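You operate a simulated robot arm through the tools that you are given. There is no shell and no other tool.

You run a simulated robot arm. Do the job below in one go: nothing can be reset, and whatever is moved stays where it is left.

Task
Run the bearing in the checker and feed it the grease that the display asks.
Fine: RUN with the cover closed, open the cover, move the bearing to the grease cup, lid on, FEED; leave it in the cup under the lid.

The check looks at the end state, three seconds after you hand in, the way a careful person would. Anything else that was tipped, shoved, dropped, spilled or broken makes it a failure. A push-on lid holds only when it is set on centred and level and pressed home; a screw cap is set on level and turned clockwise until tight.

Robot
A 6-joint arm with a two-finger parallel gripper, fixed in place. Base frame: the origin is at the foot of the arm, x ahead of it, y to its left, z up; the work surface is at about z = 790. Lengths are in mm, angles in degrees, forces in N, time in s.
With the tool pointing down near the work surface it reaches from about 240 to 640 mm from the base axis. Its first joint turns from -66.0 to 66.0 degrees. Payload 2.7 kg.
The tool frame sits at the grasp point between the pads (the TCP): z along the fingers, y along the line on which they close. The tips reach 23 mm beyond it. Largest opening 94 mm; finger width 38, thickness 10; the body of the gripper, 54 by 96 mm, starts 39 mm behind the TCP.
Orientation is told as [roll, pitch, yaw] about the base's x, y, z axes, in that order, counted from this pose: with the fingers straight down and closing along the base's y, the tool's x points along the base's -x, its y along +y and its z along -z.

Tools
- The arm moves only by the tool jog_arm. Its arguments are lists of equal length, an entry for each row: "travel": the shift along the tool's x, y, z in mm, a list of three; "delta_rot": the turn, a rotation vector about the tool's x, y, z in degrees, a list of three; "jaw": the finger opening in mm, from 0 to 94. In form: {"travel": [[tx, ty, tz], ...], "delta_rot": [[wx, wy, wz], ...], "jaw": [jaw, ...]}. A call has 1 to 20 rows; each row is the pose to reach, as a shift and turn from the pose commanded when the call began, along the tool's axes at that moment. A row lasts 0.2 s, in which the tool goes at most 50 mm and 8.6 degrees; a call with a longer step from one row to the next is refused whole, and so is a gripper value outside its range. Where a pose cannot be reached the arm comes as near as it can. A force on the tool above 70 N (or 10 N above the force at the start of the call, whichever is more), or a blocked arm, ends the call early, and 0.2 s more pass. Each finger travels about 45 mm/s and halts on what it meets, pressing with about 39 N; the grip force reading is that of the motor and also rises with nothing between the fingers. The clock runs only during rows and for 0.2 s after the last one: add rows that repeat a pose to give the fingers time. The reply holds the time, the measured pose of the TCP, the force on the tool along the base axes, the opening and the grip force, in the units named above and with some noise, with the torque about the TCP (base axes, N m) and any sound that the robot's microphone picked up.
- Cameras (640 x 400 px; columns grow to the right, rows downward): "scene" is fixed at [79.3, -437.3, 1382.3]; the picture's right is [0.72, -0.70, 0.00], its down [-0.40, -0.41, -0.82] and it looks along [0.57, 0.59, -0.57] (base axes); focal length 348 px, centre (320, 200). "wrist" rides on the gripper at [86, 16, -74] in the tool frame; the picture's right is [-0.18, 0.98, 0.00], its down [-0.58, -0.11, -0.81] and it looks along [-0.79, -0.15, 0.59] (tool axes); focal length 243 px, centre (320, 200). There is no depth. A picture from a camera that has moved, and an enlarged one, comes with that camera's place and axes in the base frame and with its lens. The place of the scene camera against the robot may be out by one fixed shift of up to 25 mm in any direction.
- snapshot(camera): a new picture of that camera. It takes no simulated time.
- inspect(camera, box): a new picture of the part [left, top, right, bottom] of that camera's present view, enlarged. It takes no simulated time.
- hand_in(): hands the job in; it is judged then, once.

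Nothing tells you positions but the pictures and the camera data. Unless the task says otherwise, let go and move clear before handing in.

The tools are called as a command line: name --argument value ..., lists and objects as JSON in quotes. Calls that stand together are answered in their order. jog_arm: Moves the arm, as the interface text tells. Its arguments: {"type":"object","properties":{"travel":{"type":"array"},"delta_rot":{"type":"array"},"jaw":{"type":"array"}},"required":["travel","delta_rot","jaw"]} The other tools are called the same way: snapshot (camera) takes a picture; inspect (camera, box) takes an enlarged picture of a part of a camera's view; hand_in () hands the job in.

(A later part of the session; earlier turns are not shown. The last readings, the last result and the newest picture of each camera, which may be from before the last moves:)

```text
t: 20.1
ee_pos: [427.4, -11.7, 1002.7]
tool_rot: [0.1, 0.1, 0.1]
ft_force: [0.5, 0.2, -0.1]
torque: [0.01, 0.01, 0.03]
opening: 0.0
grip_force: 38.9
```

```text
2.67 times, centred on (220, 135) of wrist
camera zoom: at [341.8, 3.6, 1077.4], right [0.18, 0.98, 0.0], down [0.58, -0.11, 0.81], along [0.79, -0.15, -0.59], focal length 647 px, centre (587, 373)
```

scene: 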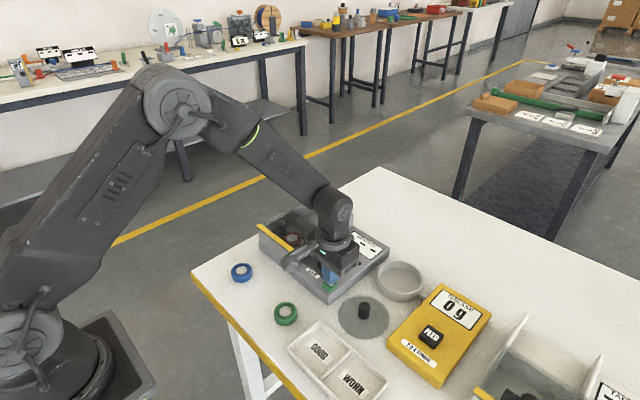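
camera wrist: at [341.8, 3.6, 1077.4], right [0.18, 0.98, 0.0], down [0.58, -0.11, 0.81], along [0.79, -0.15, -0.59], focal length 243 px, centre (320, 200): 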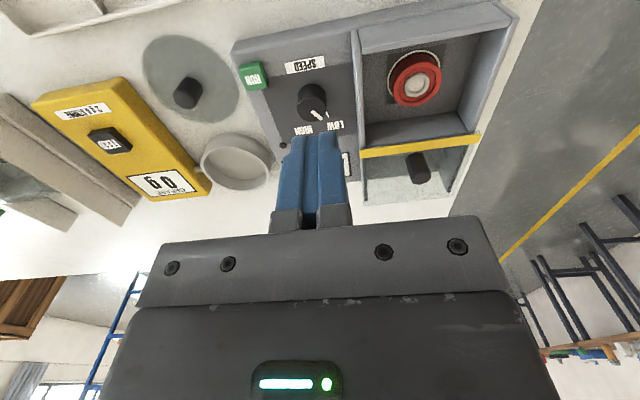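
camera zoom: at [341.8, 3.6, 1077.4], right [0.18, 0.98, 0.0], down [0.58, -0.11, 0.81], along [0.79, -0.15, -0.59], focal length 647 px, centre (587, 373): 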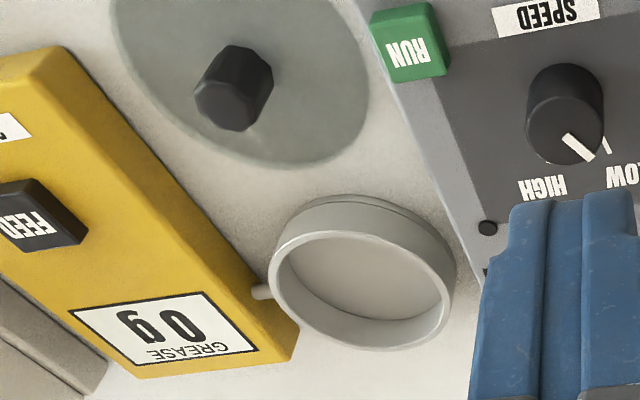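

The first step was too long, so that call was refused and nothing moved. I'll retry with smaller steps.

jog_arm --travel '[[-24, -22, 20], [-48, -45, 45], [-72, -68, 68], [-72, -68, 72], [-72, -68, 72]]' --delta_rot '[[0, 0, 0], [0, 0, 0], [0, 0, 0], [0, 0, 0], [0, 0, 0]]' --jaw '[0, 0, 0, 0, 0]'

snapshot --camera "wrist"

inspect --camera "wrist" --box '[100, 60, 340, 210]'

```text
t: 21.2
ee_pos: [499.1, -80.5, 928.2]
tool_rot: [0.2, 0.1, 0.1]
ft_force: [0.4, 0.2, -0.2]
torque: [-0.01, 0.02, 0.02]
opening: 0.2
grip_force: 38.8
```

```text
taken
camera wrist: at [413.0, -64.5, 1002.5], right [0.18, 0.98, 0.0], down [0.58, -0.11, 0.81], along [0.79, -0.15, -0.59], focal length 243 px, centre (320, 200)
```

wrist: 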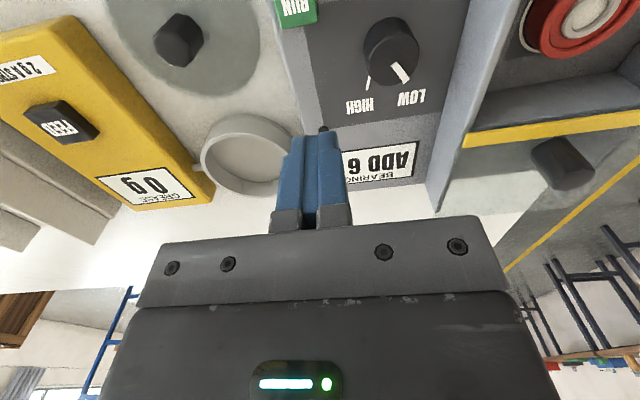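

```text
2.67 times, centred on (220, 135) of wrist
camera zoom: at [413.0, -64.5, 1002.5], right [0.18, 0.98, 0.0], down [0.58, -0.11, 0.81], along [0.79, -0.15, -0.59], focal length 647 px, centre (587, 373)
```

zoom: 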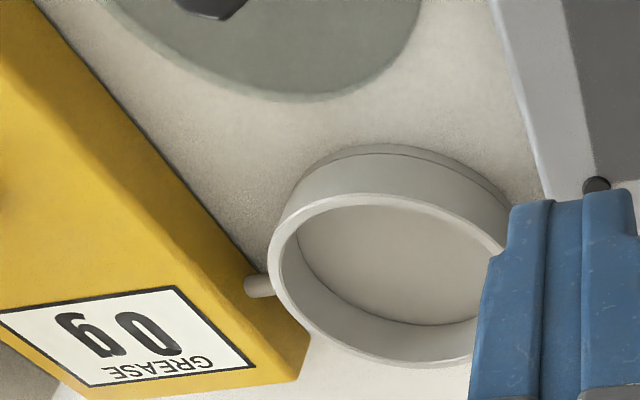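

The circle fits put the cup centre at about (596.5, -178.5) and the lid at (466, -174). The bearing is at (489, 77), so I'll go there and descend with the jaws at 70 mm.

jog_arm --travel '[[0, 40, -10], [0, 80, -10], [5, 120, -10], [10, 157.8, -10], [10, 157.8, 20], [10, 157.8, 40], [10, 157.8, 50], [10, 157.8, 50]]' --delta_rot '[[0, 0, 0], [0, 0, 0], [0, 0, 0], [0, 0, 0], [0, 0, 0], [0, 0, 0], [0, 0, 0], [0, 0, 0]]' --jaw '[15, 30, 45, 60, 70, 70, 70, 70]'

snapshot --camera "wrist"

inspect --camera "scene" --box '[230, 160, 390, 260]'

```text
t: 23.1
ee_pos: [488.6, 78.9, 879.9]
tool_rot: [0.1, 0.0, 0.0]
ft_force: [-0.2, -0.4, 0.7]
torque: [-0.03, -0.01, 0.01]
opening: 70.1
grip_force: 0.2
```

```text
taken
camera wrist: at [403.3, 94.4, 954.1], right [0.18, 0.98, 0.0], down [0.58, -0.11, 0.81], along [0.79, -0.15, -0.59], focal length 243 px, centre (320, 200)
```

wrist: 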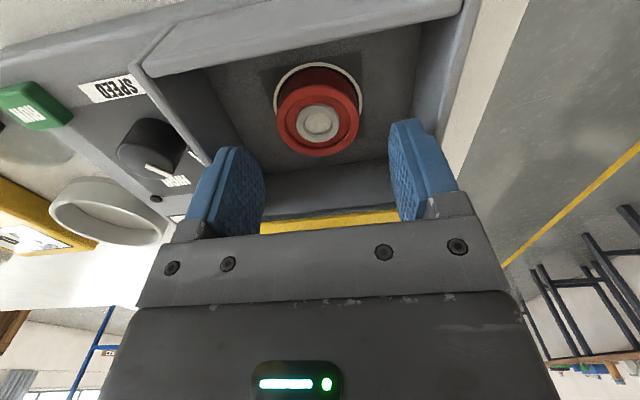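

```text
4.00 times, centred on (310, 210) of scene
camera zoom: at [79.3, -437.3, 1382.3], right [0.72, -0.7, 0.0], down [-0.4, -0.41, -0.82], along [0.57, 0.59, -0.57], focal length 1391 px, centre (360, 160)
```

zoom: 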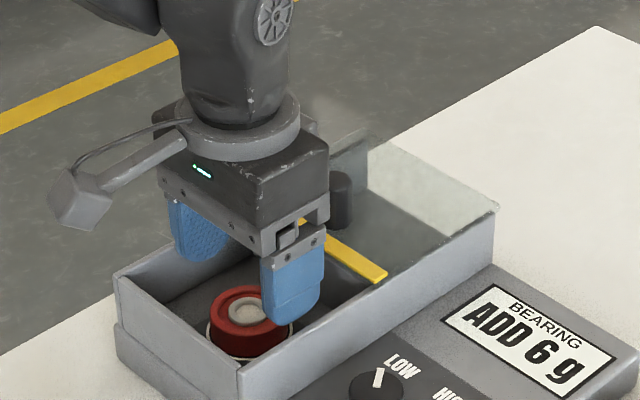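

The bearing is at (489.5, 77), centred between the fingers. I'll descend to z≈842.

jog_arm --travel '[[-1, -1.7, 10], [-1, -1.7, 20], [-1, -1.7, 28], [-1, -1.7, 34], [-1, -1.7, 37.5], [-1, -1.7, 37.5]]' --delta_rot '[[0, 0, 0], [0, 0, 0], [0, 0, 0], [0, 0, 0], [0, 0, 0], [0, 0, 0]]' --jaw '[70, 70, 70, 70, 70, 70]'

snapshot --camera "wrist"

inspect --camera "scene" --box '[230, 160, 390, 260]'

```text
t: 24.4
ee_pos: [489.3, 75.8, 843.5]
tool_rot: [0.1, -0.1, 0.1]
ft_force: [-1.1, -0.9, 5.8]
torque: [-0.28, 0.13, -0.09]
opening: 70.3
grip_force: 0.4
```

```text
taken
camera wrist: at [403.9, 91.2, 917.6], right [0.18, 0.98, 0.0], down [0.58, -0.11, 0.81], along [0.79, -0.15, -0.59], focal length 243 px, centre (320, 200)
```

wrist: 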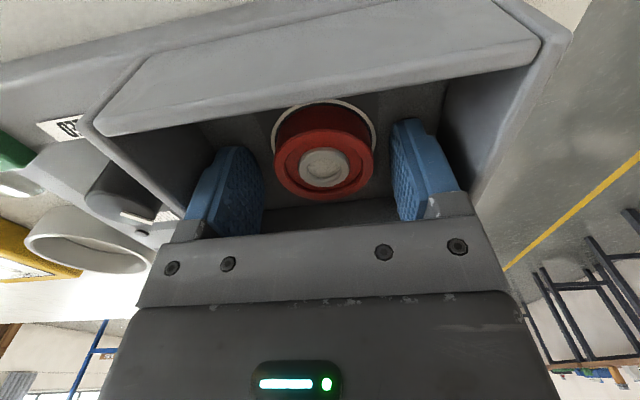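

```text
4.00 times, centred on (310, 210) of scene
camera zoom: at [79.2, -437.4, 1382.3], right [0.72, -0.7, 0.0], down [-0.4, -0.41, -0.82], along [0.57, 0.59, -0.57], focal length 1391 px, centre (360, 160)
```

zoom: 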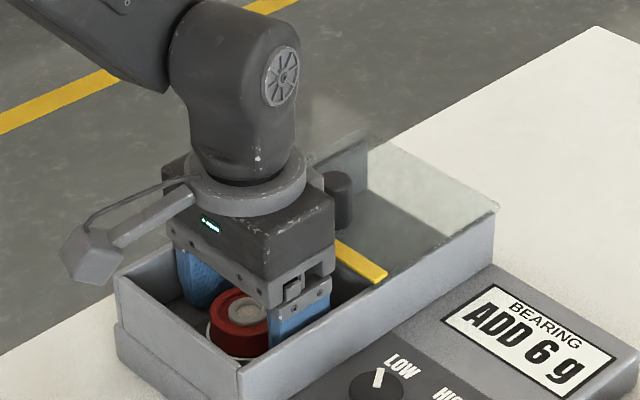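

There is a slight touch, so the bay floor is near z 820. I'll lift 2 mm and close on the bearing.

jog_arm --travel '[[0, 1, -2.5], [0, 1, -2.5], [0, 1, -2.5], [0, 1, -2.5], [0, 1, -2.5], [0, 1, -2.5]]' --delta_rot '[[0, 0, 0], [0, 0, 0], [0, 0, 0], [0, 0, 0], [0, 0, 0], [0, 0, 0]]' --jaw '[70, 60, 50, 40, 40, 40]'

snapshot --camera "wrist"

```text
t: 25.9
ee_pos: [489.3, 76.6, 844.9]
tool_rot: [0.1, 0.0, 0.1]
ft_force: [0.4, 0.7, -1.0]
torque: [0.0, 0.03, -0.02]
opening: 46.4
grip_force: 38.9
```

```text
taken
camera wrist: at [403.5, 92.3, 919.5], right [0.18, 0.98, 0.0], down [0.58, -0.11, 0.81], along [0.79, -0.15, -0.59], focal length 243 px, centre (320, 200)
```

wrist: 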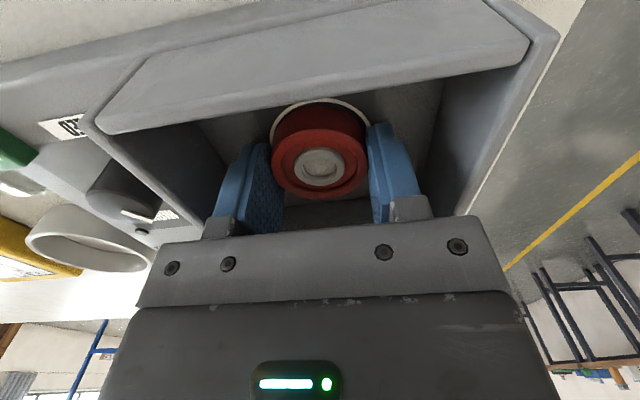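

The bearing is gripped at 46 mm. I'll lift straight up and carry it toward the cup at a safe height.

jog_arm --travel '[[0, 0, -10], [0, 0, -30], [0, 0, -60], [0, 0, -90], [0, 0, -90]]' --delta_rot '[[0, 0, 0], [0, 0, 0], [0, 0, 0], [0, 0, 0], [0, 0, 0]]' --jaw '[40, 40, 40, 40, 40]'

inspect --camera "scene" --box '[230, 130, 390, 230]'

```text
t: 27.1
ee_pos: [490.0, 78.0, 936.4]
tool_rot: [0.0, 0.0, 0.1]
ft_force: [-0.8, -0.5, -0.8]
torque: [0.01, -0.03, -0.02]
opening: 46.5
grip_force: 38.8
```

```text
4.00 times, centred on (310, 180) of scene
camera zoom: at [79.3, -437.3, 1382.3], right [0.72, -0.7, 0.0], down [-0.4, -0.41, -0.82], along [0.57, 0.59, -0.57], focal length 1391 px, centre (360, 280)
```

zoom: 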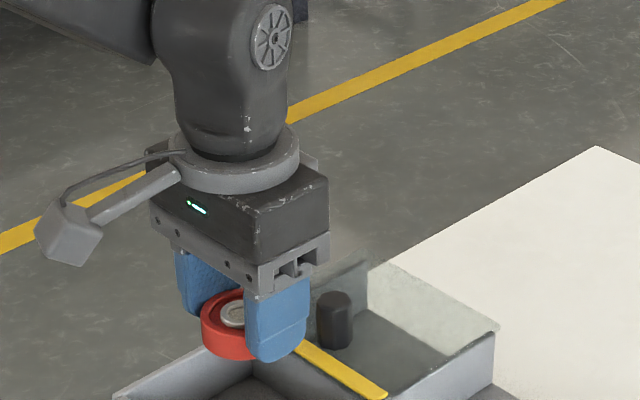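

The bearing is held securely. I'll carry it over the cup and check alignment above the rim.

jog_arm --travel '[[-15, -36, 0], [-30, -72, 0], [-45, -108, 0], [-60, -144, 0], [-76, -180, 0], [-92, -218, 0], [-106.5, -256.5, 10], [-106.5, -256.5, 40], [-106.5, -256.5, 60], [-106.5, -256.5, 60]]' --delta_rot '[[0, 0, 0], [0, 0, 0], [0, 0, 0], [0, 0, 0], [0, 0, 0], [0, 0, 0], [0, 0, 0], [0, 0, 0], [0, 0, 0], [0, 0, 0]]' --jaw '[40, 40, 40, 40, 40, 40, 40, 40, 40, 40]'

snapshot --camera "wrist"

inspect --camera "scene" --box '[330, 220, 490, 320]'

inspect --camera "wrist" --box '[160, 40, 480, 240]'

```text
t: 29.2
ee_pos: [597.6, -179.4, 872.9]
tool_rot: [0.1, 0.0, 0.1]
ft_force: [0.6, 0.5, -0.9]
torque: [-0.01, -0.01, -0.02]
opening: 46.5
grip_force: 39.1
```

```text
taken
camera wrist: at [511.4, -164.1, 947.5], right [0.18, 0.98, 0.0], down [0.58, -0.11, 0.81], along [0.79, -0.15, -0.59], focal length 243 px, centre (320, 200)
```

wrist: 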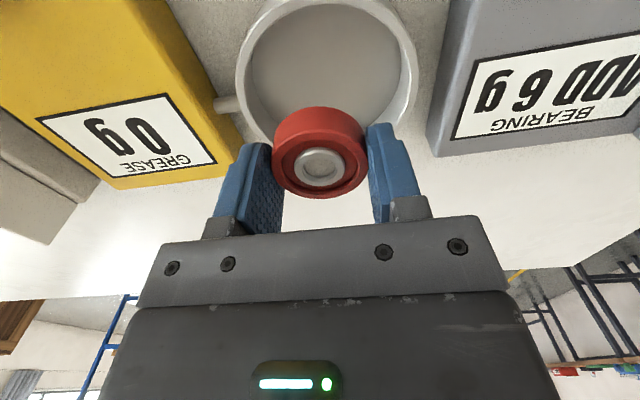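

```text
4.00 times, centred on (410, 270) of scene
camera zoom: at [79.3, -437.3, 1382.3], right [0.72, -0.7, 0.0], down [-0.4, -0.41, -0.82], along [0.57, 0.59, -0.57], focal length 1391 px, centre (-40, -80)
```

zoom: 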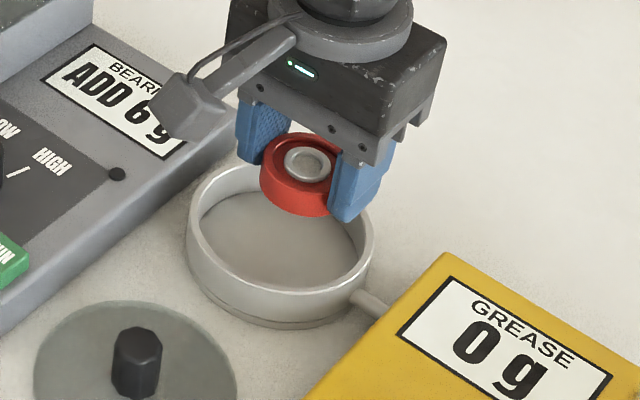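

```text
2.00 times, centred on (320, 140) of wrist
camera zoom: at [511.4, -164.1, 947.5], right [0.18, 0.98, 0.0], down [0.58, -0.11, 0.81], along [0.79, -0.15, -0.59], focal length 485 px, centre (320, 320)
```

zoom: 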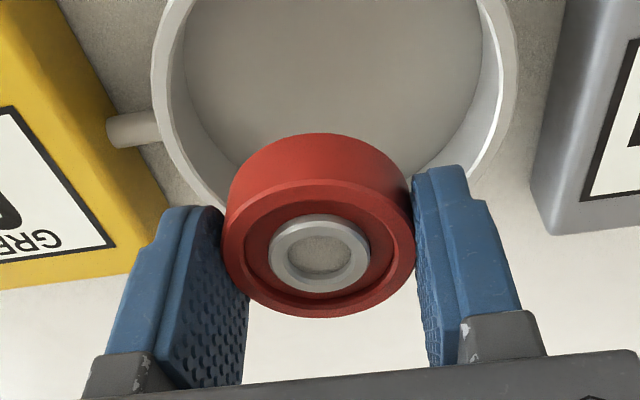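

The bearing hovers over the cup. The rim fit puts the centre near (595, -175.5), so I'll shift a few mm and lower into the cup.

jog_arm --travel '[[2.6, 3.9, 0], [2.6, 3.9, 10], [2.6, 3.9, 20], [2.6, 3.9, 30], [2.6, 3.9, 37], [2.6, 3.9, 37]]' --delta_rot '[[0, 0, 0], [0, 0, 0], [0, 0, 0], [0, 0, 0], [0, 0, 0], [0, 0, 0]]' --jaw '[40, 40, 40, 40, 40, 40]'

snapshot --camera "wrist"

inspect --camera "scene" --box '[330, 220, 490, 320]'

```text
t: 30.6
ee_pos: [594.5, -174.4, 837.0]
tool_rot: [0.1, 0.0, 0.0]
ft_force: [0.4, 0.0, -0.6]
torque: [0.01, 0.04, -0.02]
opening: 46.9
grip_force: 39.0
```

```text
taken
camera wrist: at [509.0, -159.3, 911.9], right [0.18, 0.98, 0.0], down [0.58, -0.11, 0.81], along [0.79, -0.15, -0.59], focal length 243 px, centre (320, 200)
```

wrist: 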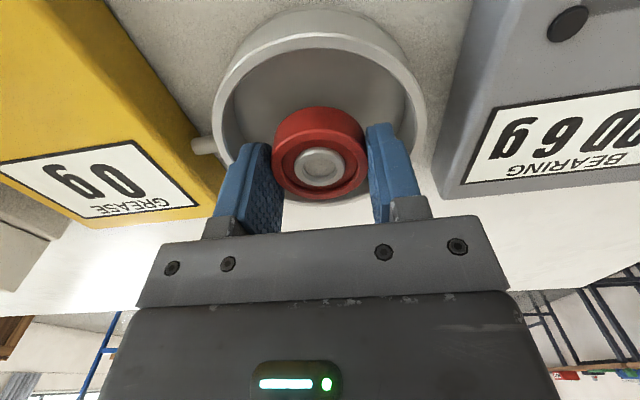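

```text
4.00 times, centred on (410, 270) of scene
camera zoom: at [79.3, -437.3, 1382.3], right [0.72, -0.7, 0.0], down [-0.4, -0.41, -0.82], along [0.57, 0.59, -0.57], focal length 1391 px, centre (-40, -80)
```

zoom: 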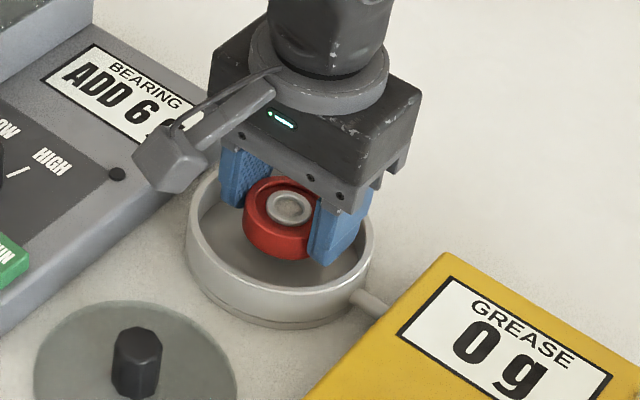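

It is well centred in the cup. I'll lower gently toward the cup floor.

jog_arm --travel '[[1, -1, 4], [1, -1, 8], [1, -1, 11], [1, -1, 13], [1, -1, 14]]' --delta_rot '[[0, 0, 0], [0, 0, 0], [0, 0, 0], [0, 0, 0], [0, 0, 0]]' --jaw '[40, 40, 40, 40, 40]'

```text
t: 31.9
ee_pos: [594.5, -175.6, 823.9]
tool_rot: [0.1, -0.1, 0.0]
ft_force: [-0.4, 0.3, -1.1]
torque: [0.0, -0.05, 0.01]
opening: 46.4
grip_force: 39.6
```

No contact yet at z 824, so I'll continue in 1 mm steps.

jog_arm --travel '[[0, 0, 1], [0, 0, 2], [0, 0, 3]]' --delta_rot '[[0, 0, 0], [0, 0, 0], [0, 0, 0]]' --jaw '[40, 40, 40]'

inspect --camera "scene" --box '[370, 240, 450, 290]'

```text
t: 32.6
ee_pos: [594.0, -175.9, 821.4]
tool_rot: [0.0, -0.1, 0.2]
ft_force: [-0.4, 1.1, 1.1]
torque: [-0.05, 0.03, -0.02]
opening: 46.6
grip_force: 38.8
```

```text
8.00 times, centred on (410, 265) of scene
camera zoom: at [79.3, -437.3, 1382.3], right [0.72, -0.7, 0.0], down [-0.4, -0.41, -0.82], along [0.57, 0.59, -0.57], focal length 2782 px, centre (-400, -320)
```

zoom: 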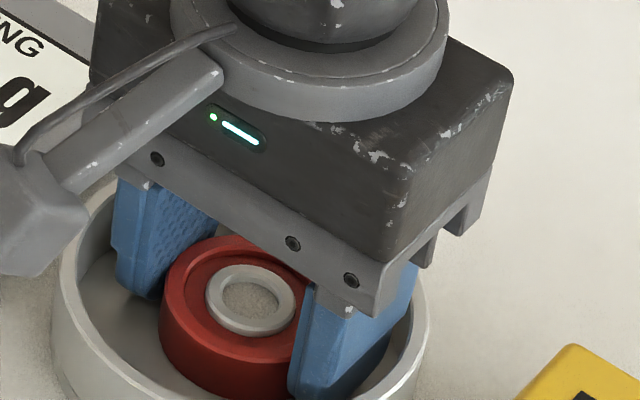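

jog_arm --travel '[[0, 0, 1], [0, 0, 2], [0, 0, 2.5]]' --delta_rot '[[0, 0, 0], [0, 0, 0], [0, 0, 0]]' --jaw '[40, 40, 40]'

```text
t: 33.5
ee_pos: [593.9, -175.0, 821.3]
tool_rot: [0.0, -0.3, 0.1]
ft_force: [-3.6, 0.8, 21.2]
torque: [-0.02, 0.36, -0.01]
opening: 46.7
grip_force: 39.1
```

The bearing is on the cup floor. I'll ease the push, open just enough to clear the bearing, and rise.

jog_arm --travel '[[0, 0, -2], [0, 0, -2], [0, 0, -2], [0, 0, -3], [0, 0, -12], [0, 0, -30], [0, 0, -60], [0, 0, -90], [0, 0, -90]]' --delta_rot '[[0, 0, 0], [0, 0, 0], [0, 0, 0], [0, 0, 0], [0, 0, 0], [0, 0, 0], [0, 0, 0], [0, 0, 0], [0, 0, 0]]' --jaw '[46, 54, 56, 56, 56, 56, 56, 56, 56]'

snapshot --camera "wrist"

inspect --camera "scene" --box '[330, 240, 490, 340]'

```text
t: 35.5
ee_pos: [593.7, -176.6, 908.5]
tool_rot: [0.1, 0.0, 0.2]
ft_force: [0.1, -1.0, 0.0]
torque: [0.01, -0.02, -0.01]
opening: 56.2
grip_force: 0.0
```

```text
taken
camera wrist: at [507.1, -161.5, 983.1], right [0.18, 0.98, 0.0], down [0.58, -0.11, 0.81], along [0.79, -0.15, -0.59], focal length 243 px, centre (320, 200)
```

wrist: 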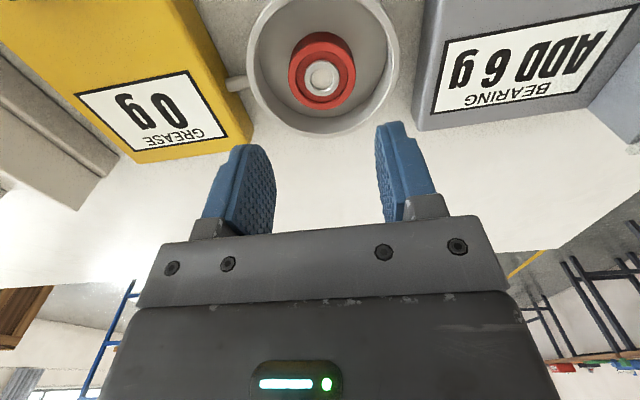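

```text
4.00 times, centred on (410, 290) of scene
camera zoom: at [79.3, -437.3, 1382.3], right [0.72, -0.7, 0.0], down [-0.4, -0.41, -0.82], along [0.57, 0.59, -0.57], focal length 1391 px, centre (-40, -160)
```

zoom: 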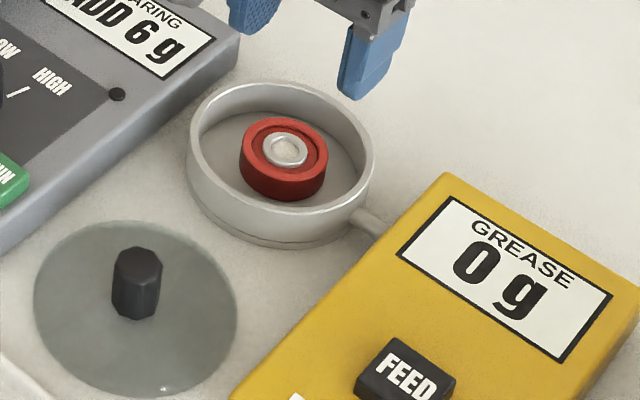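

The bearing sits in the cup, and this is a clear view of the whole rim. I'll zoom in to fit the centre precisely.

inspect --camera "wrist" --box '[220, 0, 420, 140]'

```text
2.86 times, centred on (320, 70) of wrist
camera zoom: at [507.1, -161.5, 983.1], right [0.18, 0.98, 0.0], down [0.58, -0.11, 0.81], along [0.79, -0.15, -0.59], focal length 693 px, centre (320, 571)
```

zoom: 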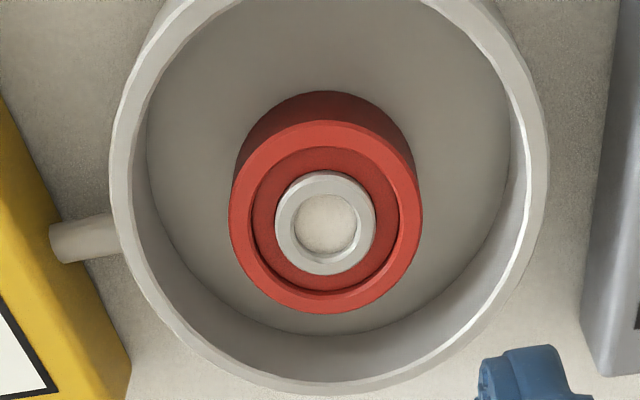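

The cup centre is about (593, -175), rim z about 816, and the bearing is close to centred. Now for the lid: I'll hover above its knob.

jog_arm --travel '[[40, 1, 0], [80, 2, 0], [127.7, 3, 0], [127.7, 3, 20], [127.7, 3, 33], [127.7, 3, 33]]' --delta_rot '[[0, 0, 0], [0, 0, 0], [0, 0, 0], [0, 0, 0], [0, 0, 0], [0, 0, 0]]' --jaw '[50, 45, 42, 42, 42, 42]'

snapshot --camera "wrist"

inspect --camera "wrist" --box '[180, 0, 460, 175]'

inspect --camera "scene" --box '[310, 270, 420, 340]'

```text
t: 36.9
ee_pos: [463.1, -173.5, 874.8]
tool_rot: [0.1, 0.0, 0.0]
ft_force: [0.1, 0.1, 0.2]
torque: [0.0, 0.0, -0.01]
opening: 42.2
grip_force: 0.1
```

```text
taken
camera wrist: at [378.3, -158.2, 949.8], right [0.18, 0.98, 0.0], down [0.58, -0.11, 0.81], along [0.79, -0.15, -0.59], focal length 243 px, centre (320, 200)
```

wrist: 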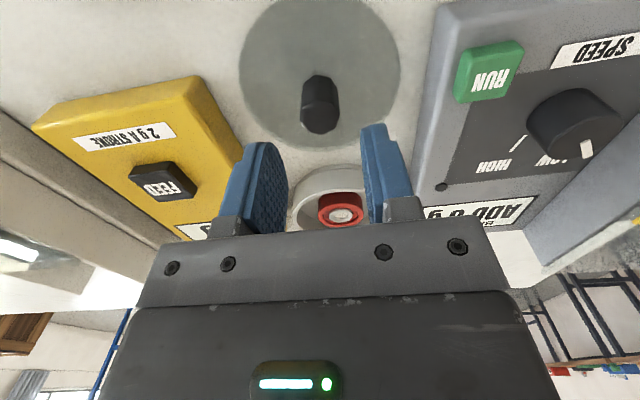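

```text
2.29 times, centred on (320, 88) of wrist
camera zoom: at [378.3, -158.2, 949.8], right [0.18, 0.98, 0.0], down [0.58, -0.11, 0.81], along [0.79, -0.15, -0.59], focal length 555 px, centre (320, 457)
```

zoom: 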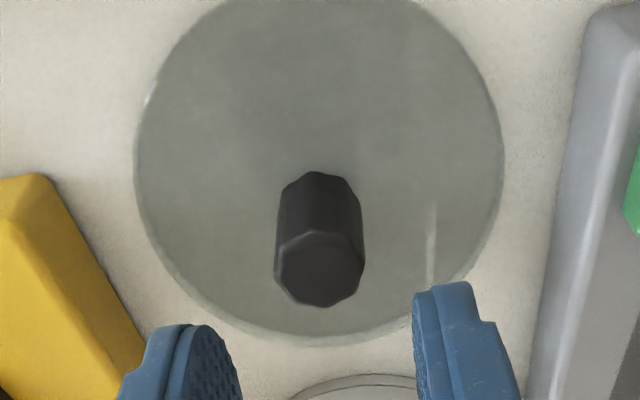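

```text
5.71 times, centred on (365, 305) of scene
camera zoom: at [79.3, -437.3, 1382.3], right [0.72, -0.7, 0.0], down [-0.4, -0.41, -0.82], along [0.57, 0.59, -0.57], focal length 1988 px, centre (63, -400)
```

zoom: 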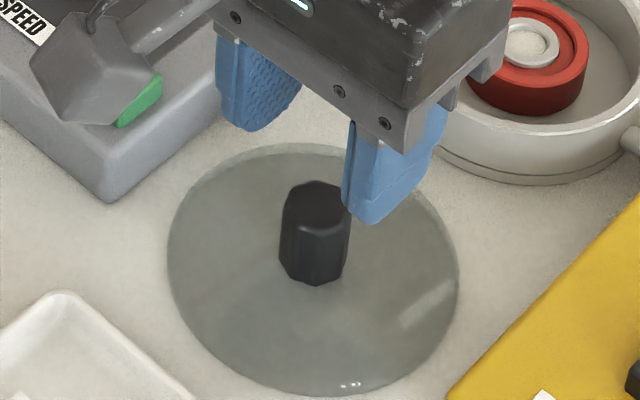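

The lid centre and knob agree at (465, -174.5), with the knob top near z 825. I'll descend around the knob and grip it, keeping the tips above the disc.

jog_arm --travel '[[-1.7, -1, 12], [-1.7, -1, 24], [-1.7, -1, 36], [-1.7, -1, 43], [-1.7, -1, 46], [-1.7, -1, 46]]' --delta_rot '[[0, 0, 0], [0, 0, 0], [0, 0, 0], [0, 0, 0], [0, 0, 0], [0, 0, 0]]' --jaw '[42, 42, 42, 42, 42, 42]'

snapshot --camera "wrist"

inspect --camera "scene" --box '[310, 270, 420, 340]'

```text
t: 38.2
ee_pos: [466.9, -174.5, 829.7]
tool_rot: [0.1, 0.0, 0.0]
ft_force: [0.2, 0.2, -0.6]
torque: [-0.01, 0.02, -0.04]
opening: 42.2
grip_force: 0.1
```

```text
taken
camera wrist: at [381.0, -158.8, 903.6], right [0.18, 0.98, 0.0], down [0.58, -0.11, 0.81], along [0.79, -0.15, -0.59], focal length 243 px, centre (320, 200)
```

wrist: 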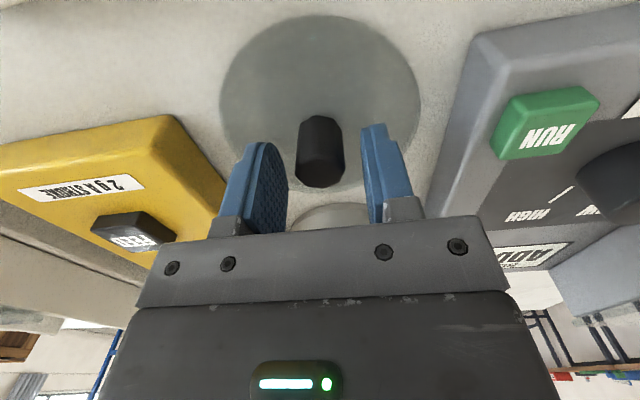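

```text
5.71 times, centred on (365, 305) of scene
camera zoom: at [79.3, -437.3, 1382.3], right [0.72, -0.7, 0.0], down [-0.4, -0.41, -0.82], along [0.57, 0.59, -0.57], focal length 1988 px, centre (63, -400)
```

zoom: 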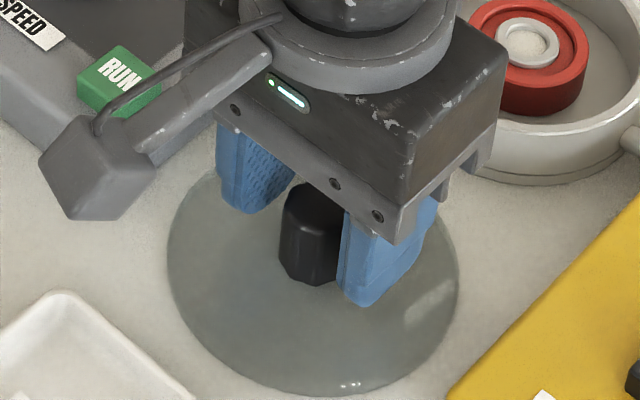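

The knob is between the fingers with the tips a few mm above the disc. Closing now.

jog_arm --travel '[[0, 0, 1.5], [0, 0, 1.5], [0, 0, 1.5], [0, 0, 1.5], [0, 0, 1.5]]' --delta_rot '[[0, 0, 0], [0, 0, 0], [0, 0, 0], [0, 0, 0], [0, 0, 0]]' --jaw '[34, 24, 14, 12, 12]'

snapshot --camera "wrist"

```text
t: 39.5
ee_pos: [468.0, -174.8, 828.1]
tool_rot: [0.1, 0.0, 0.1]
ft_force: [0.5, -0.4, 0.3]
torque: [-0.06, 0.03, 0.01]
opening: 22.7
grip_force: 39.0
```

```text
taken
camera wrist: at [381.3, -158.9, 902.4], right [0.18, 0.98, 0.0], down [0.58, -0.11, 0.81], along [0.79, -0.15, -0.59], focal length 243 px, centre (320, 200)
```

wrist: 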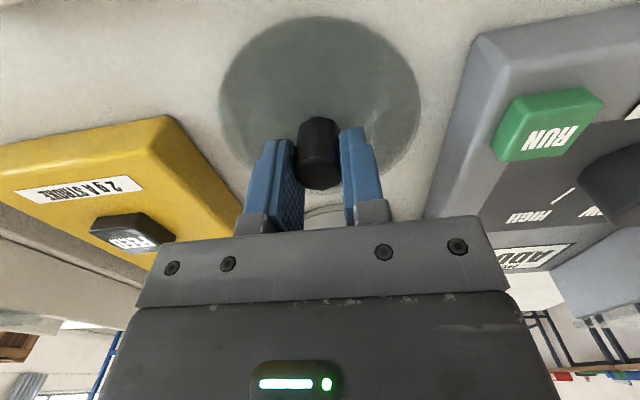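

The knob is gripped at 22.7 mm. I'll lift the lid and check that it hangs level.

jog_arm --travel '[[0, 0, -5], [0, 0, -20], [0, 0, -40], [0, 0, -60], [0, 0, -60]]' --delta_rot '[[0, 0, 0], [0, 0, 0], [0, 0, 0], [0, 0, 0], [0, 0, 0]]' --jaw '[12, 12, 12, 12, 12]'

inspect --camera "scene" --box '[310, 230, 420, 300]'

snapshot --camera "wrist"

inspect --camera "wrist" --box '[180, 0, 460, 175]'

```text
t: 40.6
ee_pos: [467.1, -175.5, 885.3]
tool_rot: [0.1, 0.0, 0.1]
ft_force: [-1.3, -0.3, 0.1]
torque: [0.03, -0.03, -0.02]
opening: 22.6
grip_force: 38.9
```

```text
5.71 times, centred on (365, 265) of scene
camera zoom: at [79.3, -437.3, 1382.3], right [0.72, -0.7, 0.0], down [-0.4, -0.41, -0.82], along [0.57, 0.59, -0.57], focal length 1988 px, centre (63, -171)
```

zoom: 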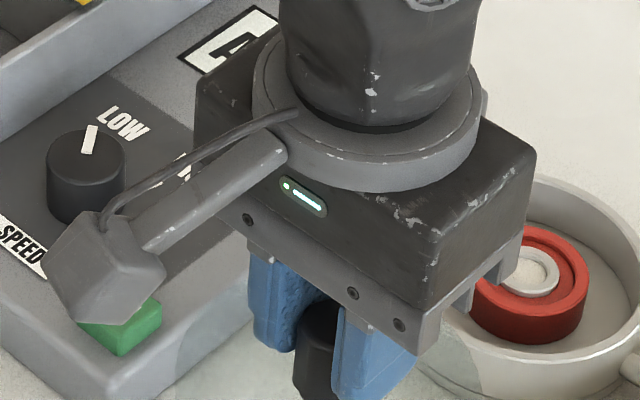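

```text
taken
camera wrist: at [381.1, -160.3, 961.5], right [0.18, 0.98, 0.0], down [0.58, -0.11, 0.81], along [0.79, -0.15, -0.59], focal length 243 px, centre (320, 200)
```

wrist: 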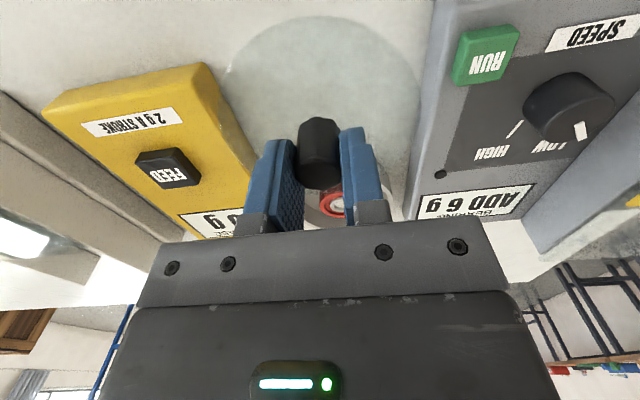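

```text
2.29 times, centred on (320, 88) of wrist
camera zoom: at [381.1, -160.3, 961.5], right [0.18, 0.98, 0.0], down [0.58, -0.11, 0.81], along [0.79, -0.15, -0.59], focal length 555 px, centre (320, 457)
```

zoom: 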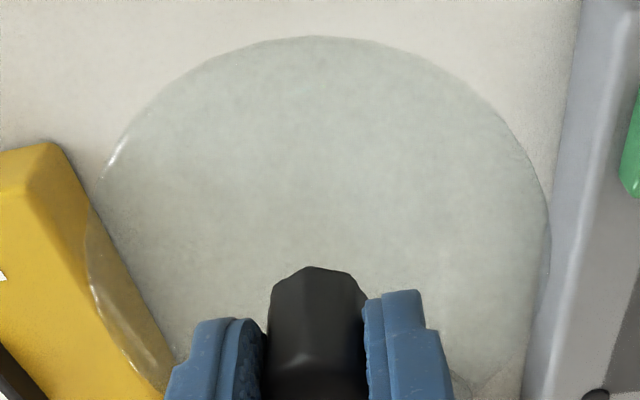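

The lid hangs level, and its centre appears about 4 mm nearer the base than the TCP. I'll carry it over the cup and stop about 10 mm above the rim for an alignment check.

jog_arm --travel '[[-10, 0, -10], [-45, 0, -12], [-85, 0, -12], [-130, 0, -12], [-130, 0, 8], [-130, 0, 18], [-130, 0, 18]]' --delta_rot '[[0, 0, 0], [0, 0, 0], [0, 0, 0], [0, 0, 0], [0, 0, 0], [0, 0, 0], [0, 0, 0]]' --jaw '[12, 12, 12, 12, 12, 12, 12]'

inspect --camera "scene" --box '[350, 230, 460, 300]'

inspect --camera "wrist" --box '[180, 0, 460, 175]'

snapshot --camera "scene"

```text
t: 42.2
ee_pos: [596.7, -173.0, 870.4]
tool_rot: [0.2, 0.1, 0.2]
ft_force: [0.6, -0.2, -0.4]
torque: [0.02, -0.03, -0.02]
opening: 22.5
grip_force: 38.6
```

```text
5.71 times, centred on (405, 265) of scene
camera zoom: at [79.3, -437.3, 1382.3], right [0.72, -0.7, 0.0], down [-0.4, -0.41, -0.82], along [0.57, 0.59, -0.57], focal length 1988 px, centre (-166, -171)
```

zoom: 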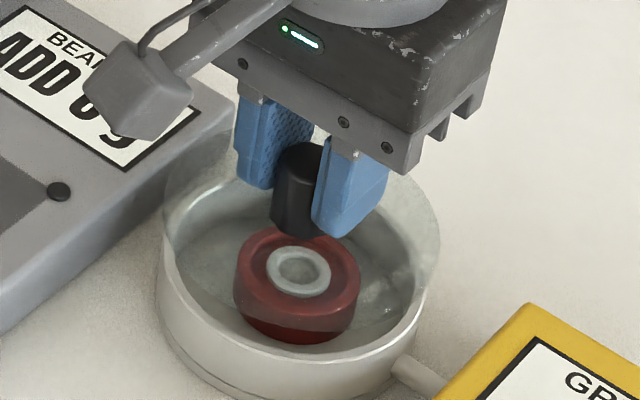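

```text
2.29 times, centred on (320, 88) of wrist
camera zoom: at [510.8, -156.0, 945.1], right [0.18, 0.98, 0.0], down [0.58, -0.11, 0.81], along [0.79, -0.15, -0.59], focal length 555 px, centre (320, 457)
```

zoom: 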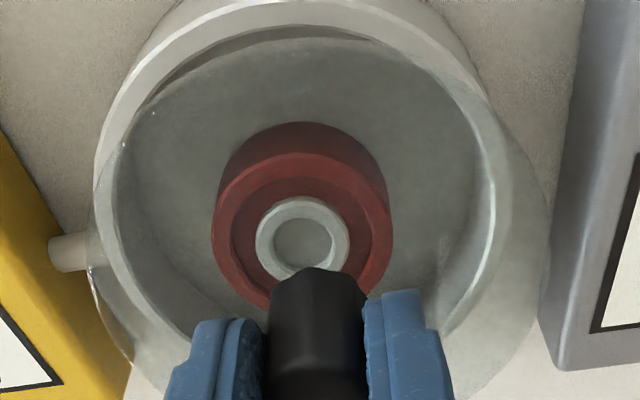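

```text
taken
```

scene: 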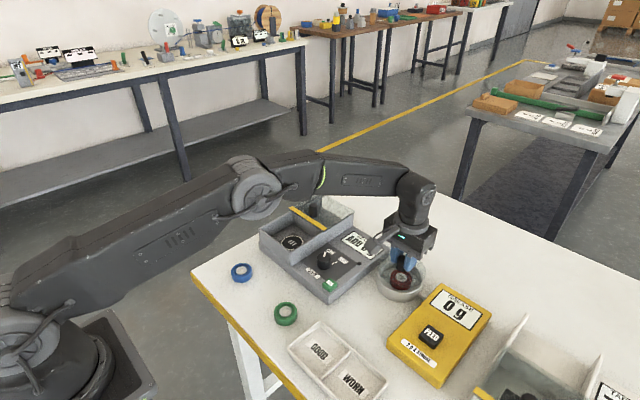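

The lid is above the cup and nearly concentric. I'll zoom in to measure the residual offset.

inspect --camera "scene" --box '[372, 245, 432, 300]'

inspect --camera "wrist" --box '[200, 0, 440, 150]'

```text
7.27 times, centred on (402, 272) of scene
camera zoom: at [79.3, -437.3, 1382.3], right [0.72, -0.7, 0.0], down [-0.4, -0.41, -0.82], along [0.57, 0.59, -0.57], focal length 2530 px, centre (-276, -327)
```

zoom: 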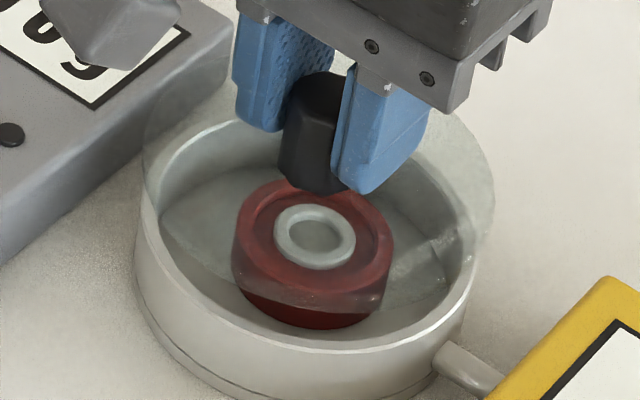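

```text
2.67 times, centred on (320, 75) of wrist
camera zoom: at [510.8, -156.0, 945.1], right [0.18, 0.98, 0.0], down [0.58, -0.11, 0.81], along [0.79, -0.15, -0.59], focal length 647 px, centre (320, 533)
```

zoom: 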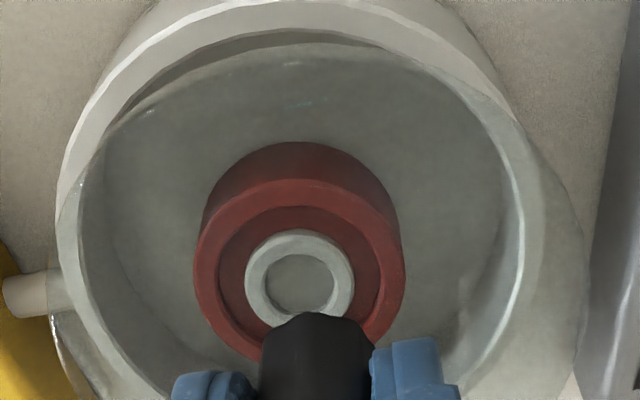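

The two cameras disagree by a few mm, so I'll lower to about 6 mm above the rim, where parallax is negligible, and look again.

jog_arm --travel '[[0, 0, 5], [0, 0, 10], [0, 0, 10]]' --delta_rot '[[0, 0, 0], [0, 0, 0], [0, 0, 0]]' --jaw '[12, 12, 12]'

inspect --camera "scene" --box '[372, 245, 432, 300]'

inspect --camera "wrist" --box '[200, 0, 440, 150]'

inspect --camera "wrist" --box '[200, 0, 320, 75]'

inspect --camera "wrist" --box '[340, 20, 460, 95]'

```text
t: 43.0
ee_pos: [597.8, -173.4, 858.9]
tool_rot: [0.1, 0.0, 0.1]
ft_force: [-0.1, 0.0, -0.4]
torque: [0.0, -0.01, -0.01]
opening: 22.6
grip_force: 39.1
```

```text
7.27 times, centred on (402, 272) of scene
camera zoom: at [79.3, -437.3, 1382.3], right [0.72, -0.7, 0.0], down [-0.4, -0.41, -0.82], along [0.57, 0.59, -0.57], focal length 2530 px, centre (-276, -327)
```

zoom: 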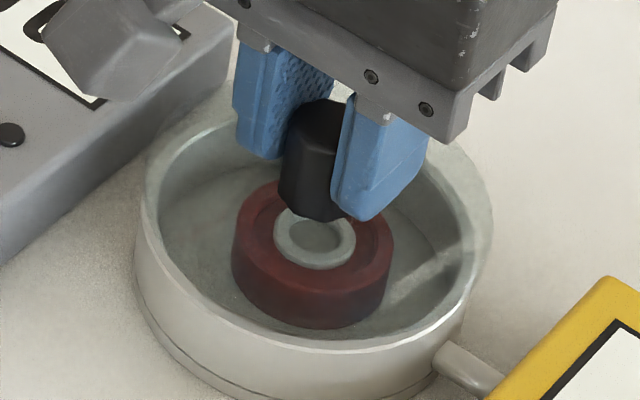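

```text
2.67 times, centred on (320, 75) of wrist
camera zoom: at [510.9, -157.5, 934.5], right [0.18, 0.98, 0.0], down [0.58, -0.11, 0.81], along [0.79, -0.15, -0.59], focal length 647 px, centre (320, 533)
```

zoom: 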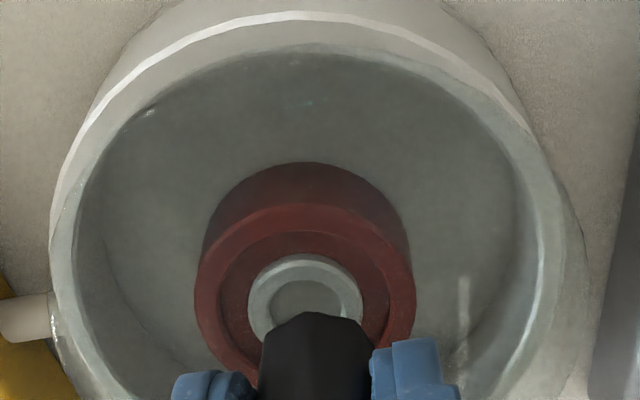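

```text
5.33 times, centred on (260, 38) of wrist
camera zoom: at [510.9, -157.5, 934.5], right [0.18, 0.98, 0.0], down [0.58, -0.11, 0.81], along [0.79, -0.15, -0.59], focal length 1294 px, centre (640, 1067)
```

zoom: 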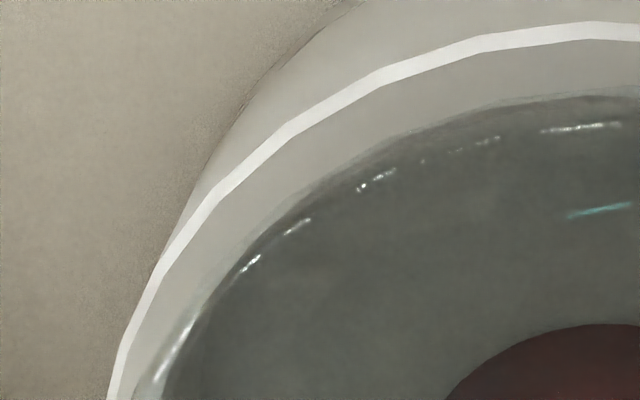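

```text
5.33 times, centred on (400, 58) of wrist
camera zoom: at [510.9, -157.5, 934.5], right [0.18, 0.98, 0.0], down [0.58, -0.11, 0.81], along [0.79, -0.15, -0.59], focal length 1294 px, centre (-107, 960)
```

zoom: 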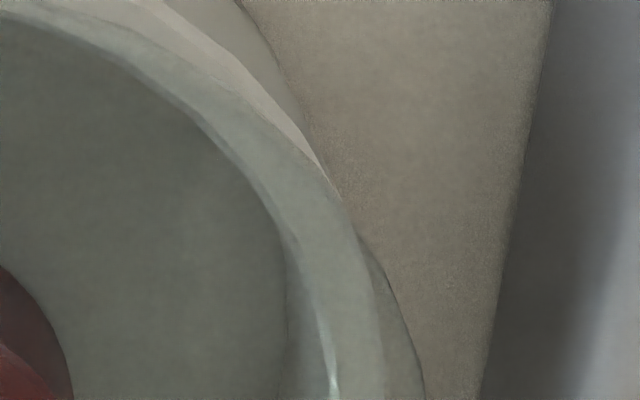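

I'll zoom into the left and right rim edges in the scene view for a finer comparison.

inspect --camera "scene" --box '[370, 260, 390, 273]'

inspect --camera "scene" --box '[412, 262, 432, 275]'

inspect --camera "scene" --box '[380, 275, 420, 300]'

```text
16.00 times, centred on (380, 266) of scene
camera zoom: at [79.3, -437.3, 1382.3], right [0.72, -0.7, 0.0], down [-0.4, -0.41, -0.82], along [0.57, 0.59, -0.57], focal length 5565 px, centre (-640, -864)
```

zoom: 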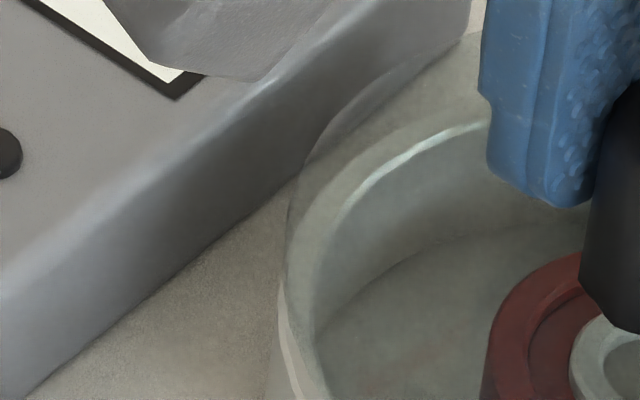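

```text
16.00 times, centred on (422, 268) of scene
camera zoom: at [79.3, -437.3, 1382.3], right [0.72, -0.7, 0.0], down [-0.4, -0.41, -0.82], along [0.57, 0.59, -0.57], focal length 5565 px, centre (-1312, -896)
```

zoom: 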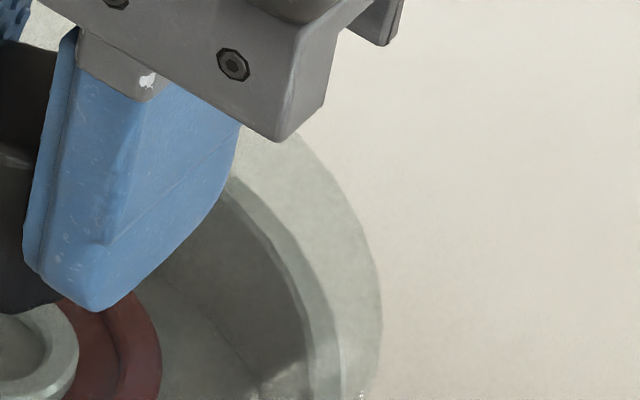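

```text
16.00 times, centred on (400, 288) of scene
camera zoom: at [79.3, -437.3, 1382.3], right [0.72, -0.7, 0.0], down [-0.4, -0.41, -0.82], along [0.57, 0.59, -0.57], focal length 5565 px, centre (-960, -1200)
```

zoom: 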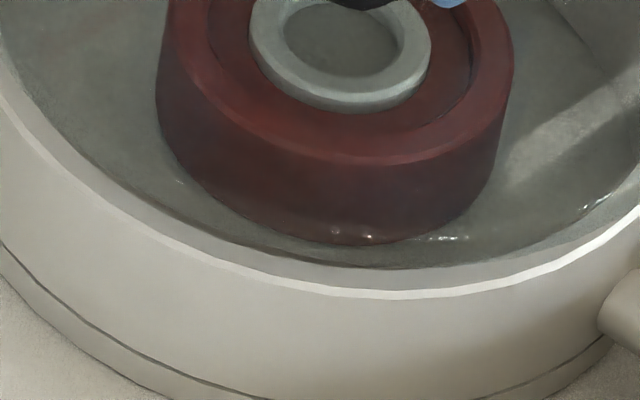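

inspect --camera "scene" --box '[408, 268, 432, 283]'

inspect --camera "scene" --box '[370, 266, 394, 281]'

```text
16.00 times, centred on (420, 276) of scene
camera zoom: at [79.3, -437.3, 1382.3], right [0.72, -0.7, 0.0], down [-0.4, -0.41, -0.82], along [0.57, 0.59, -0.57], focal length 5565 px, centre (-1280, -1008)
```

zoom: 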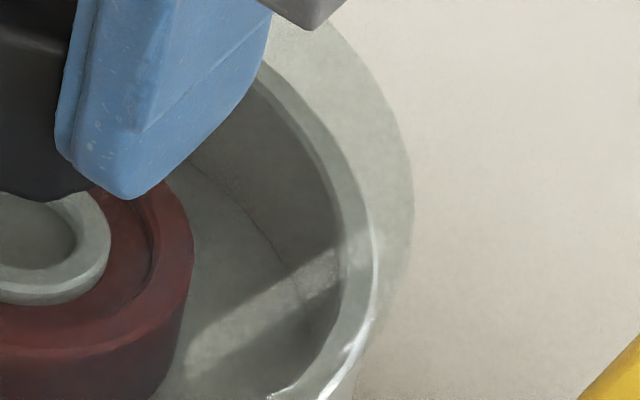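

```text
16.00 times, centred on (382, 274) of scene
camera zoom: at [79.3, -437.3, 1382.3], right [0.72, -0.7, 0.0], down [-0.4, -0.41, -0.82], along [0.57, 0.59, -0.57], focal length 5565 px, centre (-672, -976)
```

zoom: 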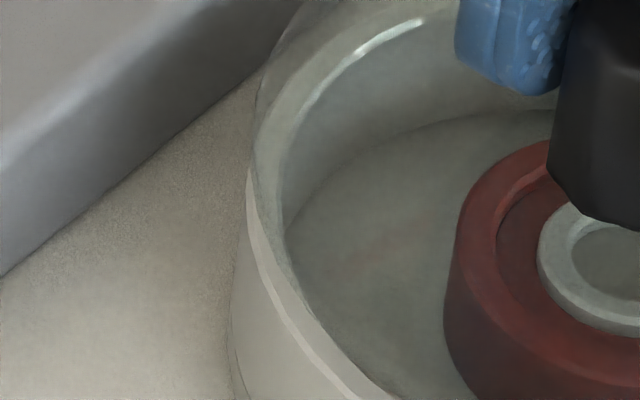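

Combining both cameras, the lid sits about 2.5 mm too far in +x and 1 mm too far in +y. I'll correct that, then lower to light contact and recheck.

jog_arm --travel '[[2.5, -1.2, 0], [2.5, -1.2, 1.5], [2.5, -1.2, 3], [2.5, -1.2, 3]]' --delta_rot '[[0, 0, 0], [0, 0, 0], [0, 0, 0], [0, 0, 0]]' --jaw '[12, 12, 12, 12]'

inspect --camera "scene" --box '[372, 245, 432, 300]'

inspect --camera "wrist" --box '[200, 0, 440, 150]'

```text
t: 44.0
ee_pos: [594.4, -174.9, 858.0]
tool_rot: [0.2, 0.0, 0.1]
ft_force: [-1.4, 0.5, 5.6]
torque: [-0.24, 0.2, -0.12]
opening: 22.6
grip_force: 38.6
```

```text
7.27 times, centred on (402, 272) of scene
camera zoom: at [79.1, -437.3, 1382.4], right [0.72, -0.7, 0.0], down [-0.4, -0.41, -0.82], along [0.57, 0.59, -0.57], focal length 2530 px, centre (-276, -327)
```

zoom: 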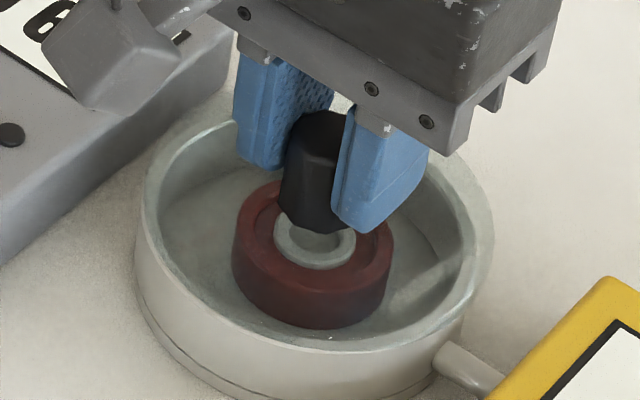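

```text
2.67 times, centred on (320, 75) of wrist
camera zoom: at [508.8, -159.2, 932.4], right [0.18, 0.98, 0.0], down [0.58, -0.11, 0.81], along [0.79, -0.15, -0.59], focal length 647 px, centre (320, 533)
```

zoom: 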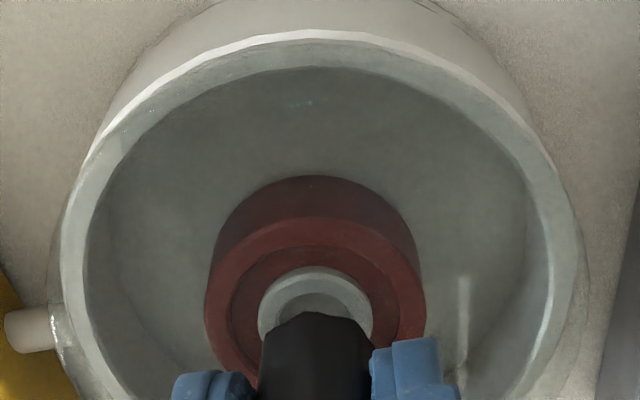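

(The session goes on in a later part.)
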